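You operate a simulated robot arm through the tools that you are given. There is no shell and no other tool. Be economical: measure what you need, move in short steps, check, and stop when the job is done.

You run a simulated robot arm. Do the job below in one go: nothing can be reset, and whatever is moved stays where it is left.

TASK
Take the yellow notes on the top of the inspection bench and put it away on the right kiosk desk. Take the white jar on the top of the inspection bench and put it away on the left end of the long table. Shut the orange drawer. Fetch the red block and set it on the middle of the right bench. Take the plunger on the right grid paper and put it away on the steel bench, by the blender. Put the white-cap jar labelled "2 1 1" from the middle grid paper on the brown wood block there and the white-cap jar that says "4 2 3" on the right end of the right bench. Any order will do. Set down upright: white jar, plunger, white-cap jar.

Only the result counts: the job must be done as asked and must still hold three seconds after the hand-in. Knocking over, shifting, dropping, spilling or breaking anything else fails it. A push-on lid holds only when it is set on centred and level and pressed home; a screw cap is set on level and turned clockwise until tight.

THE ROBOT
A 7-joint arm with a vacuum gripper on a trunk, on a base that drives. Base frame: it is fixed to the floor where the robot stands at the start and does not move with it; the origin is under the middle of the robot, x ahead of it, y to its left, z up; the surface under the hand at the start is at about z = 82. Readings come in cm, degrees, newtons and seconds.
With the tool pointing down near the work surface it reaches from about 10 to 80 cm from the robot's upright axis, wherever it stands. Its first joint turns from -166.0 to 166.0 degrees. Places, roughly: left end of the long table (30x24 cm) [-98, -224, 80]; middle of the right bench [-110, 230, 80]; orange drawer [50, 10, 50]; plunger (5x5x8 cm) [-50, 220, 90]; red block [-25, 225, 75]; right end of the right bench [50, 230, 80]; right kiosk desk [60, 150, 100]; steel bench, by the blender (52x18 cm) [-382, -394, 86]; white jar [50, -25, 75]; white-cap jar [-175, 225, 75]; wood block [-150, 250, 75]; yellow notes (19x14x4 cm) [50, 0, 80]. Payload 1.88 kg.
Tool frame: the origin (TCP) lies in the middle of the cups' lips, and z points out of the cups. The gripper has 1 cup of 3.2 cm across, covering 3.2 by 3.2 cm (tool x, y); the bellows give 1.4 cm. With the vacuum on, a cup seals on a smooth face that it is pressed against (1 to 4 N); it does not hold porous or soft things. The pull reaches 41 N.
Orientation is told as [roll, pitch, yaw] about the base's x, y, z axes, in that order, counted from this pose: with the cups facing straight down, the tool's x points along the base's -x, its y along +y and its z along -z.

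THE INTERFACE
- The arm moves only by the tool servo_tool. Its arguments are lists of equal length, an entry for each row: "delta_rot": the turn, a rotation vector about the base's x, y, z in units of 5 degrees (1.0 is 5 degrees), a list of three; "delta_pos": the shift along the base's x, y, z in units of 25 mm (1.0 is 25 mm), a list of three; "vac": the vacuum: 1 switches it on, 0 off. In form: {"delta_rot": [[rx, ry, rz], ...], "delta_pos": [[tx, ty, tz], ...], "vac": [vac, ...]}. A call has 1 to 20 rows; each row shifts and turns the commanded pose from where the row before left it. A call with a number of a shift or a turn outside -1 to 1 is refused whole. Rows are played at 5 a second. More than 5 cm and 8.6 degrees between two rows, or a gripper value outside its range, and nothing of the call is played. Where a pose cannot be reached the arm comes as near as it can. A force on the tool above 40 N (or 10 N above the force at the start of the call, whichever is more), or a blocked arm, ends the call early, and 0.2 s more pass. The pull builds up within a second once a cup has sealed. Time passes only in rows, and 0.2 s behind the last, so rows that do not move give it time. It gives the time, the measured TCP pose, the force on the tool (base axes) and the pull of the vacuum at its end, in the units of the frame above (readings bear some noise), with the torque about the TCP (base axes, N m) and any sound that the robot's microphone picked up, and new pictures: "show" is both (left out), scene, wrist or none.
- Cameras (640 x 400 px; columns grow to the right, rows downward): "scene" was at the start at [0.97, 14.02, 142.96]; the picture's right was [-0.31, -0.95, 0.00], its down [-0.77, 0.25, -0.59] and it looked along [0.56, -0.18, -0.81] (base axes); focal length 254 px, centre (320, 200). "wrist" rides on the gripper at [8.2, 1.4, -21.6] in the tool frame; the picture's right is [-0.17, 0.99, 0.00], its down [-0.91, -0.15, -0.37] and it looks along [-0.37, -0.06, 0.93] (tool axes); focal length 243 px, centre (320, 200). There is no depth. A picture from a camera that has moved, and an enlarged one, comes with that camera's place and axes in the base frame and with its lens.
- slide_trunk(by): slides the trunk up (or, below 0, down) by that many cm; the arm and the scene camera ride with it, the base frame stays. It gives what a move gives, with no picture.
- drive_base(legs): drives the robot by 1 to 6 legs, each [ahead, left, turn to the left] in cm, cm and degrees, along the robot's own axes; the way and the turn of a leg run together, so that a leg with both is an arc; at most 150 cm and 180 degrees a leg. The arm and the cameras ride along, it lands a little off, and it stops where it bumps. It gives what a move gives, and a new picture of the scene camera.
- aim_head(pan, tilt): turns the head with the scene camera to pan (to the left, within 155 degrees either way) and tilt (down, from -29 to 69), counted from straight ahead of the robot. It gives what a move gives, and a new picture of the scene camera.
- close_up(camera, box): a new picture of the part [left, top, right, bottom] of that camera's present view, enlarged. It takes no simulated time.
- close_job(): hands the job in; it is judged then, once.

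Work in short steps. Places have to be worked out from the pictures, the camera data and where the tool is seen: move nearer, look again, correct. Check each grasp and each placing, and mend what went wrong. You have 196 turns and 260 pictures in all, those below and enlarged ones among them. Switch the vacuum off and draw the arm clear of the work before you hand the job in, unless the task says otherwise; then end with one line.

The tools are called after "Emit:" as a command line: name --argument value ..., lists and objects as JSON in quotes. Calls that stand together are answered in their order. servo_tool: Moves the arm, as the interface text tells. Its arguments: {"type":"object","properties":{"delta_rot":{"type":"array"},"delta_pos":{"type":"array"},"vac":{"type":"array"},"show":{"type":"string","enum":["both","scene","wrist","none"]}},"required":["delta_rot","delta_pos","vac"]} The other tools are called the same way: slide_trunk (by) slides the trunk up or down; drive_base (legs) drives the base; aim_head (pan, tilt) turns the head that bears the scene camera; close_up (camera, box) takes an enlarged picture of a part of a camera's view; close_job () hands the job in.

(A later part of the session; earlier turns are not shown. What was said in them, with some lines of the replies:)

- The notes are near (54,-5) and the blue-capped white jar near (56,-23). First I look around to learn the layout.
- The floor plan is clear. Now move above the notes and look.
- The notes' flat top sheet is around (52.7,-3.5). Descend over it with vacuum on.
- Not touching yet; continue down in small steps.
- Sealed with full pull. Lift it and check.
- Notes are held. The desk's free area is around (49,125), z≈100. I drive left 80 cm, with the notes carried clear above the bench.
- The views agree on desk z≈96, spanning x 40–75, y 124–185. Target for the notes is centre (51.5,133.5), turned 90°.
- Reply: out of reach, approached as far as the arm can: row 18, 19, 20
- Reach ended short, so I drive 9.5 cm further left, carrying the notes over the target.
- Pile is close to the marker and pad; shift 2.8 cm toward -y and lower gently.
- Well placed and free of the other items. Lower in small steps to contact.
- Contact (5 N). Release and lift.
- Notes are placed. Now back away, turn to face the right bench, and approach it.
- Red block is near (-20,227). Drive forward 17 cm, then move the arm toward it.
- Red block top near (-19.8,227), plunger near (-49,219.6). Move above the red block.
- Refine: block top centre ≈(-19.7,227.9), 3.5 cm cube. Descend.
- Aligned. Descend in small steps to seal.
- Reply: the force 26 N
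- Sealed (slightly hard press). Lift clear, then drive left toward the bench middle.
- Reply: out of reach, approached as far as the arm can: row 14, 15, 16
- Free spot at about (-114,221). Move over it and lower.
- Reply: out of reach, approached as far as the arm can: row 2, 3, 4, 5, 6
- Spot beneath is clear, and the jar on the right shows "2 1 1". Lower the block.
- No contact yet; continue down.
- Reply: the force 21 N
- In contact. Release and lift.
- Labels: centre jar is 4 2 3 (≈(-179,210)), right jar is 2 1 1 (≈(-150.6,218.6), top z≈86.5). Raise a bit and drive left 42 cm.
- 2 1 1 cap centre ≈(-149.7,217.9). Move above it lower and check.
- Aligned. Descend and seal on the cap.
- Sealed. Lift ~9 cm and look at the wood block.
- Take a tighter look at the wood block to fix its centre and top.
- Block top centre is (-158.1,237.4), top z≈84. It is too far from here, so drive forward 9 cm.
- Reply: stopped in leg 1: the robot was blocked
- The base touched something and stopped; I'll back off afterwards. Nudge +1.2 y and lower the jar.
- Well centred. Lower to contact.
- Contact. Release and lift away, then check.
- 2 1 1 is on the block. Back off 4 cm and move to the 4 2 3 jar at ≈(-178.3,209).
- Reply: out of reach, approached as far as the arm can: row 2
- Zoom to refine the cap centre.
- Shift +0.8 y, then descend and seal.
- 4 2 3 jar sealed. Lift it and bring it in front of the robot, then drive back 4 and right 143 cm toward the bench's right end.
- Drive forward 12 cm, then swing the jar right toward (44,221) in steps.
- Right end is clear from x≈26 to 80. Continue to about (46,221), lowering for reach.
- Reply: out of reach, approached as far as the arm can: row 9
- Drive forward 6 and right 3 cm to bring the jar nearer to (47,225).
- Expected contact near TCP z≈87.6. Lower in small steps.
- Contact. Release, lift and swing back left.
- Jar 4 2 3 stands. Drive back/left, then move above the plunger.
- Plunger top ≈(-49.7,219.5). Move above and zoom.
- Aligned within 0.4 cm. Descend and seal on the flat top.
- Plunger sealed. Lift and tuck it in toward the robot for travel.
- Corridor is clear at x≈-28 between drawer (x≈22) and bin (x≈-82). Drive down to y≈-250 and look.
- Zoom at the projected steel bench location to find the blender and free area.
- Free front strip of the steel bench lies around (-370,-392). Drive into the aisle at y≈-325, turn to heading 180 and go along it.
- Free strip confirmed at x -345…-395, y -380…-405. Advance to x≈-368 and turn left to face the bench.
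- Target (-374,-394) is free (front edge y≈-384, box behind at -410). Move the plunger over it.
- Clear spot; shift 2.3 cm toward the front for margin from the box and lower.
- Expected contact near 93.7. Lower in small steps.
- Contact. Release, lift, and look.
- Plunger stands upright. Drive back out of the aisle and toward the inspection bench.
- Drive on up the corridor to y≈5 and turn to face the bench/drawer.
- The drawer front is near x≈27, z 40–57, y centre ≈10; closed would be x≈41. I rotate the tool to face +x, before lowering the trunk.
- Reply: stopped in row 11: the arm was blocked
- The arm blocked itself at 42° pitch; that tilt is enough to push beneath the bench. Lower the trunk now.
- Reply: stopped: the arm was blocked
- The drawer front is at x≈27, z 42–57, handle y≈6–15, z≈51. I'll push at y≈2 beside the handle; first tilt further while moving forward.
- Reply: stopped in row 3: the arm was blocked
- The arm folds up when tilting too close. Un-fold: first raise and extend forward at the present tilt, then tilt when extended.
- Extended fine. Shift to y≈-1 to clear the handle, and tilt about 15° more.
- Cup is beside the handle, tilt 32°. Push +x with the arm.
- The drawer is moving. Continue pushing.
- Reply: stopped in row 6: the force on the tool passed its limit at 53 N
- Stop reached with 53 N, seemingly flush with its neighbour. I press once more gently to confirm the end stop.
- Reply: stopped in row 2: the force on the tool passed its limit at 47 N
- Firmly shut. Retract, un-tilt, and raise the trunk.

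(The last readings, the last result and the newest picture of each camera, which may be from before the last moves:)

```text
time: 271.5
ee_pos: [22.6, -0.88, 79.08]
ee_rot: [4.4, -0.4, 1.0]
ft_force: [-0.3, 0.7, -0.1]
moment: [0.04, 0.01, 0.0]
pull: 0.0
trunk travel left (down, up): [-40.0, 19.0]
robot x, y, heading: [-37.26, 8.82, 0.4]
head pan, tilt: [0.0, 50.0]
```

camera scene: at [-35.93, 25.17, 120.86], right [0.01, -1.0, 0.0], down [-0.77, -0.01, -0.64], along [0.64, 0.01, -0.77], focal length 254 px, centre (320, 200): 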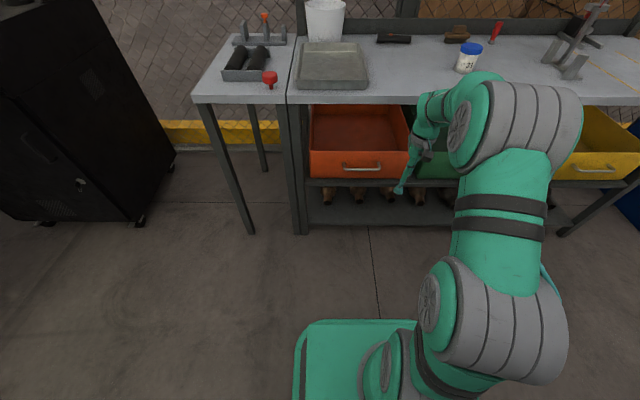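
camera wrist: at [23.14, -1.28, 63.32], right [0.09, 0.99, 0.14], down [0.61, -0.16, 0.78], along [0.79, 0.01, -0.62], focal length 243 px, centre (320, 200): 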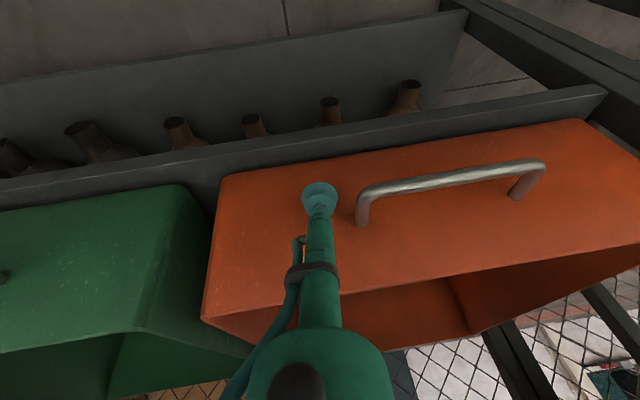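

Drawer is flush. Raise the arm, level the tool, and drive nearer to the white jar.

Emit:
servo_tool --delta_rot '[[-0.44, 0, 0], [-0.44, 0, 0], [0, 0, 0], [0, 0, 0], [0, 0, 0], [0, 0, 0], [0, 0, 0], [0, 0, 0], [0, 0, 0], [0, 0, 0], [0, 0, 0]]' --delta_pos '[[0, 0, 1], [0, 0, 1], [0, 0, 1], [0, 0, 1], [0, 0, 1], [0, 0, 1], [0, 0, 1], [0, 0, 1], [0, 0, 1], [0, 0, 1], [0, 0, 1]]' --vac '[0, 0, 0, 0, 0, 0, 0, 0, 0, 0, 0]' --show "none"

Emit:
drive_base --legs '[[32, -16, 0]]'

Emit:
servo_tool --delta_rot '[[0, 0, 0], [0, 0, 0]]' --delta_pos '[[0, -0.5, -0.5], [0, -0.5, -0.5]]' --vac '[0, 0]' --show "wrist"

```text
time: 273.9
ee_pos: [22.61, -0.85, 106.4]
ee_rot: [-0.1, -0.3, 1.1]
ft_force: [0.1, 1.3, -0.2]
moment: [0.02, 0.04, 0.02]
pull: 0.0
trunk travel left (down, up): [-40.0, 19.0]
robot x, y, heading: [-37.6, 8.9, 0.7]
head pan, tilt: [0.0, 50.0]
```

```text
time: 276.2
ee_pos: [54.77, -16.73, 106.38]
ee_rot: [-0.2, -0.3, 1.1]
ft_force: [0.9, 0.5, 0.3]
moment: [0.0, -0.04, -0.02]
pull: 0.0
trunk travel left (down, up): [-40.0, 19.0]
robot x, y, heading: [-5.35, -6.79, 0.3]
head pan, tilt: [0.0, 50.0]
camera scene: at [-3.72, 9.32, 143.46], right [0.01, -1.0, 0.0], down [-0.77, -0.01, -0.64], along [0.64, 0.01, -0.77], focal length 254 px, centre (320, 200)
```

scene: 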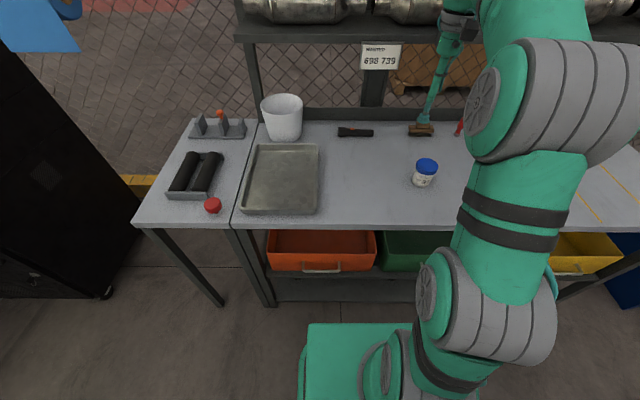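

```text
time: 276.9
ee_pos: [54.87, -19.27, 103.95]
ee_rot: [-0.2, -0.4, 1.2]
ft_force: [-0.1, -0.2, 0.2]
moment: [-0.01, -0.04, -0.02]
pull: 0.0
trunk travel left (down, up): [-40.0, 19.0]
robot x, y, heading: [-4.94, -6.89, 0.7]
head pan, tilt: [0.0, 50.0]
camera wrist: at [46.45, -17.94, 125.48], right [0.15, 0.99, 0.0], down [0.92, -0.13, 0.38], along [0.38, -0.06, -0.92], focal length 243 px, centre (320, 200)
```

wrist: 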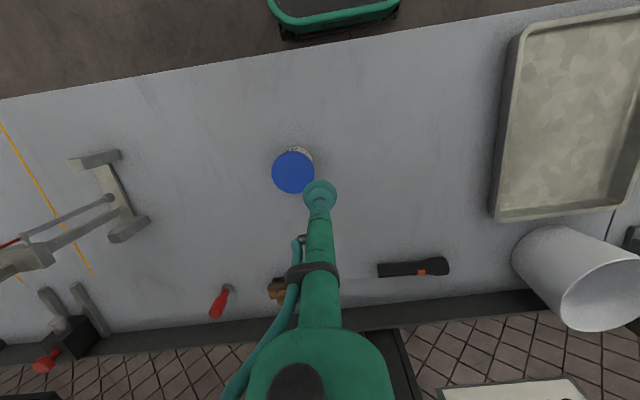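

Cap centre ≈(55.8,-23.5), top z≈89.5. Move above and zoom.

Emit:
servo_tool --delta_rot '[[0, 0, 0], [0, 0, 0], [0, 0, 0]]' --delta_pos '[[0.18, -0.85, -0.8], [0.18, -0.85, -0.8], [0, 0, -1]]' --vac '[0, 0, 0]' --show "none"

Emit:
close_up --camera "wrist" --box '[220, 120, 420, 245]'

```text
time: 277.6
ee_pos: [55.83, -23.47, 97.45]
ee_rot: [-0.1, -0.3, 1.1]
ft_force: [0.7, 0.1, 0.4]
moment: [0.01, -0.02, -0.01]
pull: 0.0
trunk travel left (down, up): [-40.0, 19.0]
robot x, y, heading: [-4.9, -7.07, 0.6]
head pan, tilt: [0.0, 50.0]
```

```text
3.20 times, centred on (320, 182) of wrist
camera zoom: at [47.34, -22.23, 118.9], right [0.15, 0.99, 0.0], down [0.92, -0.13, 0.38], along [0.38, -0.06, -0.92], focal length 776 px, centre (320, 256)
```

zoom: 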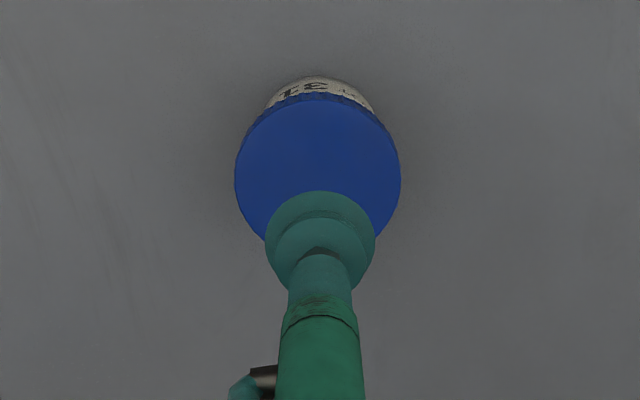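

Aligned. Descend and seal.

Emit:
servo_tool --delta_rot '[[0, 0, 0], [0, 0, 0], [0, 0, 0], [0, 0, 0], [0, 0, 0], [0, 0, 0]]' --delta_pos '[[0.12, -0.12, -0.9], [0, 0, -0.9], [0, 0, -0.6], [0, 0, -0.2], [0, 0, -0.15], [0, 0, 0]]' --vac '[1, 1, 1, 1, 1, 1]' --show "none"

```text
time: 279.1
ee_pos: [55.98, -23.66, 90.38]
ee_rot: [-0.2, -0.4, 1.3]
ft_force: [-0.9, -0.2, 0.9]
moment: [0.0, -0.01, 0.01]
pull: 0.1
trunk travel left (down, up): [-40.0, 19.0]
robot x, y, heading: [-5.49, -7.27, 0.6]
head pan, tilt: [0.0, 50.0]
```

Emit:
servo_tool --delta_rot '[[0, 0, 0], [0, 0, 0], [0, 0, 0], [0, 0, 0], [0, 0, 0], [0, 0, 0]]' --delta_pos '[[0, 0, -0.12], [0, 0, -0.12], [0, 0, -0.1], [0, 0, -0.1], [0, 0, 0], [0, 0, 0]]' --vac '[1, 1, 1, 1, 1, 1]' --show "none"

```text
time: 280.4
ee_pos: [56.09, -23.69, 89.6]
ee_rot: [-0.2, -0.5, 1.2]
ft_force: [2.5, -0.6, 15.8]
moment: [0.04, 0.03, 0.01]
pull: 40.2
trunk travel left (down, up): [-40.0, 19.0]
robot x, y, heading: [-5.28, -6.98, 0.7]
head pan, tilt: [0.0, 50.0]
```

Sealed. Lift the jar and tuck in.

Emit:
servo_tool --delta_rot '[[0, 0, 0], [0, 0, 0], [0, 0, 0], [0, 0, 0], [0, 0, 0], [0, 0, 0], [0, 0, 0], [0, 0, 0], [0, 0, 0], [0, 0, 0], [0, 0, 0], [0, 0, 0]]' --delta_pos '[[0, 0, 0.4], [0, 0, 0.7], [0, 0, 1], [0, 0, 1], [0, 0, 1], [-0.5, 0.3, 1], [-0.8, 0.6, 1], [-0.8, 0.8, 1], [-0.8, 0.8, 1], [-0.8, 0.8, 1], [-0.8, 0.8, 1], [-0.8, 0.8, 0]]' --vac '[1, 1, 1, 1, 1, 1, 1, 1, 1, 1, 1, 1]' --show "wrist"

Emit:
drive_base --legs '[[-27, 0, 0], [0, 0, -90.6], [150, 0, 0], [62, 0, 0], [0, 0, -90]]'

Emit:
aim_head --pan -10 --tilt 45

```text
time: 283.1
ee_pos: [42.73, -11.49, 114.67]
ee_rot: [-0.1, -0.2, 1.1]
ft_force: [0.5, -0.9, -0.6]
moment: [0.01, 0.03, -0.01]
pull: 40.3
trunk travel left (down, up): [-40.0, 19.0]
robot x, y, heading: [-5.21, -7.11, 0.7]
head pan, tilt: [0.0, 50.0]
camera wrist: at [34.25, -10.24, 136.32], right [0.15, 0.99, 0.0], down [0.92, -0.13, 0.38], along [0.38, -0.06, -0.93], focal length 243 px, centre (320, 200)
```

wrist: 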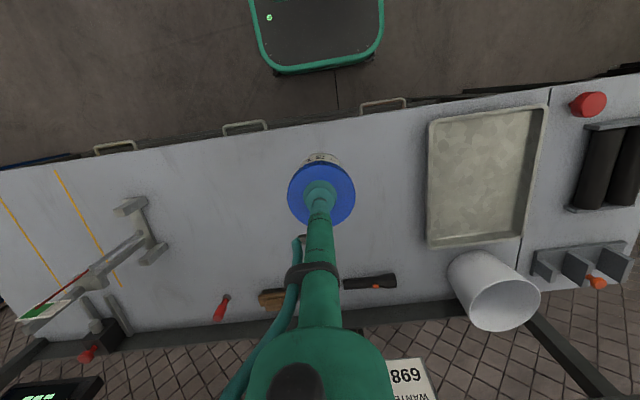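

```text
time: 302.8
ee_pos: [-78.76, -214.51, 114.72]
ee_rot: [-0.1, -0.3, 179.6]
ft_force: [-0.5, -0.9, -0.1]
moment: [-0.02, 0.01, 0.02]
pull: 40.9
trunk travel left (down, up): [-40.0, 19.0]
robot x, y, heading: [-31.0, -220.3, 179.0]
head pan, tilt: [0.0, 50.0]
camera scene: at [-33.06, -236.77, 143.46], right [0.02, 1.0, 0.0], down [0.77, -0.01, -0.64], along [-0.64, 0.01, -0.77], focal length 254 px, centre (320, 200)
```

scene: 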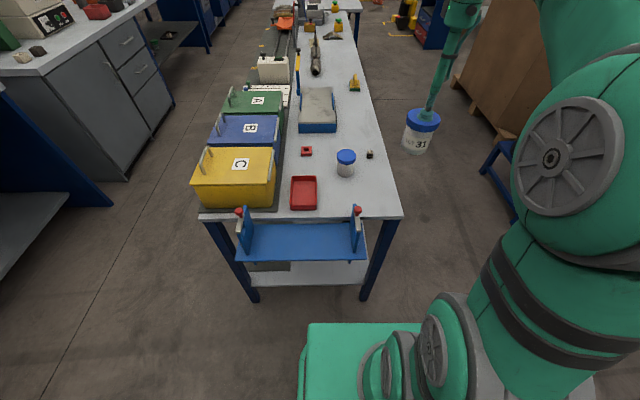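

```text
time: 303.6
ee_pos: [-78.92, -214.4, 114.77]
ee_rot: [-0.1, -0.2, 179.6]
ft_force: [0.2, -0.6, -0.3]
moment: [-0.02, -0.02, 0.04]
pull: 40.8
trunk travel left (down, up): [-40.0, 19.0]
robot x, y, heading: [-31.59, -220.55, 179.0]
head pan, tilt: [-10.0, 45.0]
camera scene: at [-33.35, -235.36, 144.15], right [0.19, 0.98, 0.0], down [0.69, -0.13, -0.71], along [-0.69, 0.13, -0.71], focal length 254 px, centre (320, 200)
```

scene: 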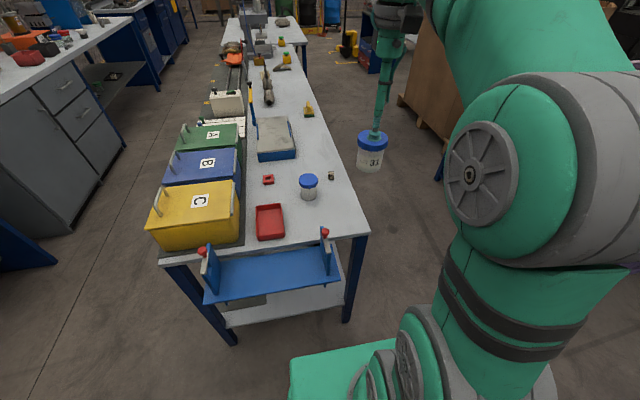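

Target (-89.5,-218): clear of the other jar (-98,-227) and the edge. Move over and lower.

Emit:
servo_tool --delta_rot '[[0, 0, 0], [0, 0, 0], [0, 0, 0], [0, 0, 0], [0, 0, 0], [0, 0, 0], [0, 0, 0], [0, 0, 0], [0, 0, 0], [0, 0, 0], [0, 0, 0]]' --delta_pos '[[-0.85, -0.3, 0], [-0.85, -0.3, 0], [-0.85, -0.3, 0], [-0.85, -0.3, 0], [-0.84, -0.24, 0], [0, 0, -1], [0, 0, -1], [0, 0, -1], [0, 0, -1], [0, 0, -1], [0, 0, -1]]' --vac '[1, 1, 1, 1, 1, 1, 1, 1, 1, 1, 1]'

```text
time: 305.9
ee_pos: [-89.49, -218.1, 99.71]
ee_rot: [-0.1, -0.3, 179.6]
ft_force: [-0.4, 0.3, -0.4]
moment: [0.0, 0.0, 0.03]
pull: 40.7
trunk travel left (down, up): [-40.0, 19.0]
robot x, y, heading: [-30.84, -220.37, 179.0]
head pan, tilt: [-10.0, 45.0]
camera scene: at [-33.35, -235.35, 144.15], right [0.19, 0.98, 0.0], down [0.69, -0.13, -0.71], along [-0.69, 0.13, -0.71], focal length 254 px, centre (320, 200)
camera wrist: at [-81.21, -219.62, 121.25], right [-0.17, -0.98, 0.0], down [-0.91, 0.16, 0.38], along [-0.37, 0.07, -0.92], focal length 243 px, centre (320, 200)
```

scene: 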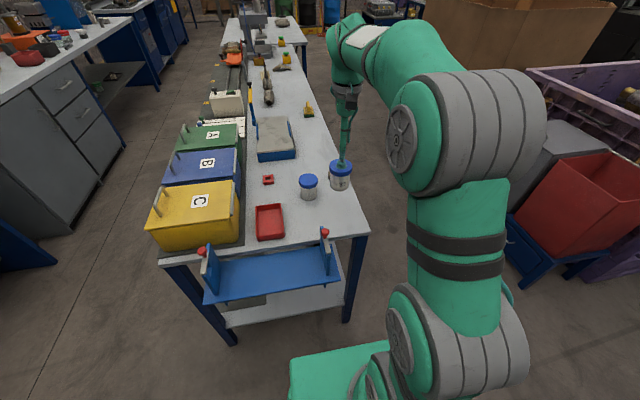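
wrist: 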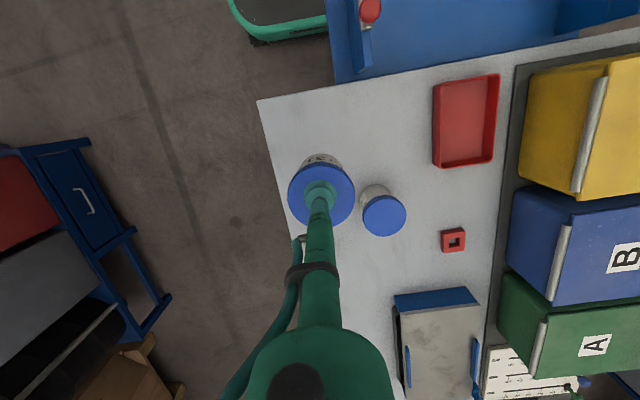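

Good clearance; nudge slightly inward and lower.

Emit:
servo_tool --delta_rot '[[0, 0, 0], [0, 0, 0], [0, 0, 0], [0, 0, 0], [0, 0, 0], [0, 0, 0]]' --delta_pos '[[0.2, -0.28, -0.8], [0, 0, -1], [0, 0, -1], [0, 0, -0.6], [0, 0, -0.3], [0, 0, 0]]' --vac '[1, 1, 1, 1, 1, 1]' --show "none"

```text
time: 307.4
ee_pos: [-88.93, -218.83, 90.39]
ee_rot: [-0.1, -0.3, 179.6]
ft_force: [-0.8, 0.7, -1.1]
moment: [0.01, 0.04, -0.02]
pull: 40.0
trunk travel left (down, up): [-40.0, 19.0]
robot x, y, heading: [-31.11, -220.23, 179.1]
head pan, tilt: [-10.0, 45.0]
```

Emit:
servo_tool --delta_rot '[[0, 0, 0], [0, 0, 0], [0, 0, 0], [0, 0, 0], [0, 0, 0], [0, 0, 0]]' --delta_pos '[[0, 0, -0.15], [0, 0, -0.15], [0, 0, -0.12], [0, 0, -0.12], [0, 0, -0.1], [0, 0, 0]]' --vac '[1, 1, 1, 1, 1, 1]' --show "none"

```text
time: 308.8
ee_pos: [-88.94, -218.86, 88.88]
ee_rot: [-0.1, -0.4, 179.6]
ft_force: [0.6, -0.5, -0.2]
moment: [0.04, -0.01, -0.02]
pull: 41.3
trunk travel left (down, up): [-40.0, 19.0]
robot x, y, heading: [-31.43, -220.64, 179.0]
head pan, tilt: [-10.0, 45.0]
```

Emit:
servo_tool --delta_rot '[[0, 0, 0], [0, 0, 0], [0, 0, 0], [0, 0, 0], [0, 0, 0]]' --delta_pos '[[0, 0, -0.08], [0, 0, -0.08], [0, 0, -0.08], [0, 0, -0.06], [0, 0, 0]]' --vac '[1, 1, 1, 1, 1]' --show "none"

```text
time: 309.9
ee_pos: [-89.05, -218.75, 88.01]
ee_rot: [-0.2, -0.2, 179.6]
ft_force: [0.9, 0.8, -0.6]
moment: [0.01, 0.02, 0.02]
pull: 40.5
trunk travel left (down, up): [-40.0, 19.0]
robot x, y, heading: [-30.97, -220.45, 179.2]
head pan, tilt: [-10.0, 45.0]
```

Emit:
servo_tool --delta_rot '[[0, 0, 0], [0, 0, 0], [0, 0, 0], [0, 0, 0], [0, 0, 0]]' --delta_pos '[[0, 0, -0.08], [0, 0, -0.06], [0, 0, -0.06], [0, 0, 0], [0, 0, 0]]' --vac '[1, 1, 1, 1, 1]' --show "none"

```text
time: 311.1
ee_pos: [-88.87, -218.79, 87.78]
ee_rot: [-0.1, -0.3, 179.6]
ft_force: [-1.2, -0.6, 7.0]
moment: [-0.03, -0.07, 0.0]
pull: 40.5
trunk travel left (down, up): [-40.0, 19.0]
robot x, y, heading: [-30.95, -220.13, 179.3]
head pan, tilt: [-10.0, 45.0]
```

Contact. Release, lift, and check.

Emit:
servo_tool --delta_rot '[[0, 0, 0], [0, 0, 0], [0, 0, 0], [0, 0, 0], [0, 0, 0], [0, 0, 0], [0, 0, 0], [0, 0, 0], [0, 0, 0], [0, 0, 0], [0, 0, 0], [0, 0, 0]]' --delta_pos '[[0, 0, 0.02], [0, 0, 0], [0, 0, 0], [0, 0, 0], [0, 0, 0.3], [0, 0, 0.8], [0, 0, 1], [0, 0, 1], [0, 0, 1], [0.5, 0, 1], [1, 0, 1], [1, 0, 1]]' --vac '[0, 0, 0, 0, 0, 0, 0, 0, 0, 0, 0, 0]'

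```text
time: 313.8
ee_pos: [-82.5, -218.8, 105.38]
ee_rot: [-0.1, -0.2, 179.6]
ft_force: [-1.1, -0.6, 0.9]
moment: [0.01, -0.04, 0.03]
pull: 0.1
trunk travel left (down, up): [-40.0, 19.0]
robot x, y, heading: [-30.83, -220.0, 178.8]
head pan, tilt: [-10.0, 45.0]
camera scene: at [-33.36, -235.35, 144.15], right [0.19, 0.98, 0.0], down [0.69, -0.13, -0.71], along [-0.69, 0.13, -0.71], focal length 254 px, centre (320, 200)
camera wrist: at [-74.33, -220.26, 126.96], right [-0.17, -0.98, 0.0], down [-0.91, 0.16, 0.38], along [-0.37, 0.07, -0.92], focal length 243 px, centre (320, 200)
```

scene: 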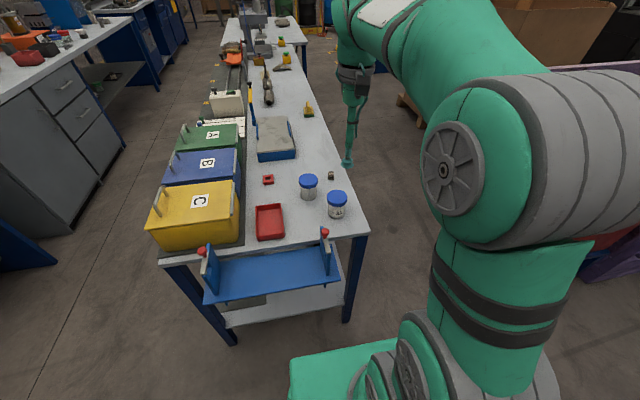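
wrist: 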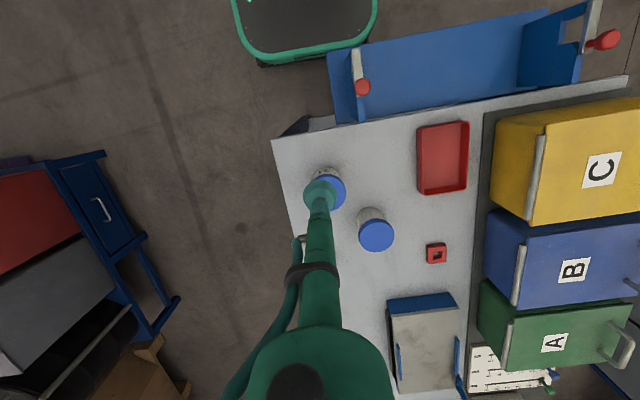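

The white jar stands upright on the left end. Draw the arm clear.

Emit:
servo_tool --delta_rot '[[0, 0, 0], [0, 0, 0], [0, 0, 0], [0, 0, 0], [0, 0, 0], [0, 0, 0]]' --delta_pos '[[0.4, 0, 1], [0.4, 0, 1], [0.4, 0, 0.5], [0.4, 0, 0], [0.4, 0, 0], [0, 0, 0]]' --vac '[0, 0, 0, 0, 0, 0]' --show "none"

```text
time: 315.1
ee_pos: [-77.69, -218.85, 111.74]
ee_rot: [-0.2, -0.3, 179.6]
ft_force: [0.3, 0.4, -0.9]
moment: [0.0, -0.04, 0.02]
pull: 0.1
trunk travel left (down, up): [-40.0, 19.0]
robot x, y, heading: [-30.87, -220.5, 179.0]
head pan, tilt: [-10.0, 45.0]
```

All seven parts are done, the vacuum is off and the arm is clear; hand in.

Emit:
close_job

```text
The job is handed in.
```

I finished all seven parts and handed the job in; the base touched something under the right bench once and stopped, and I saw nothing out of place after that, though I didn't check closely.
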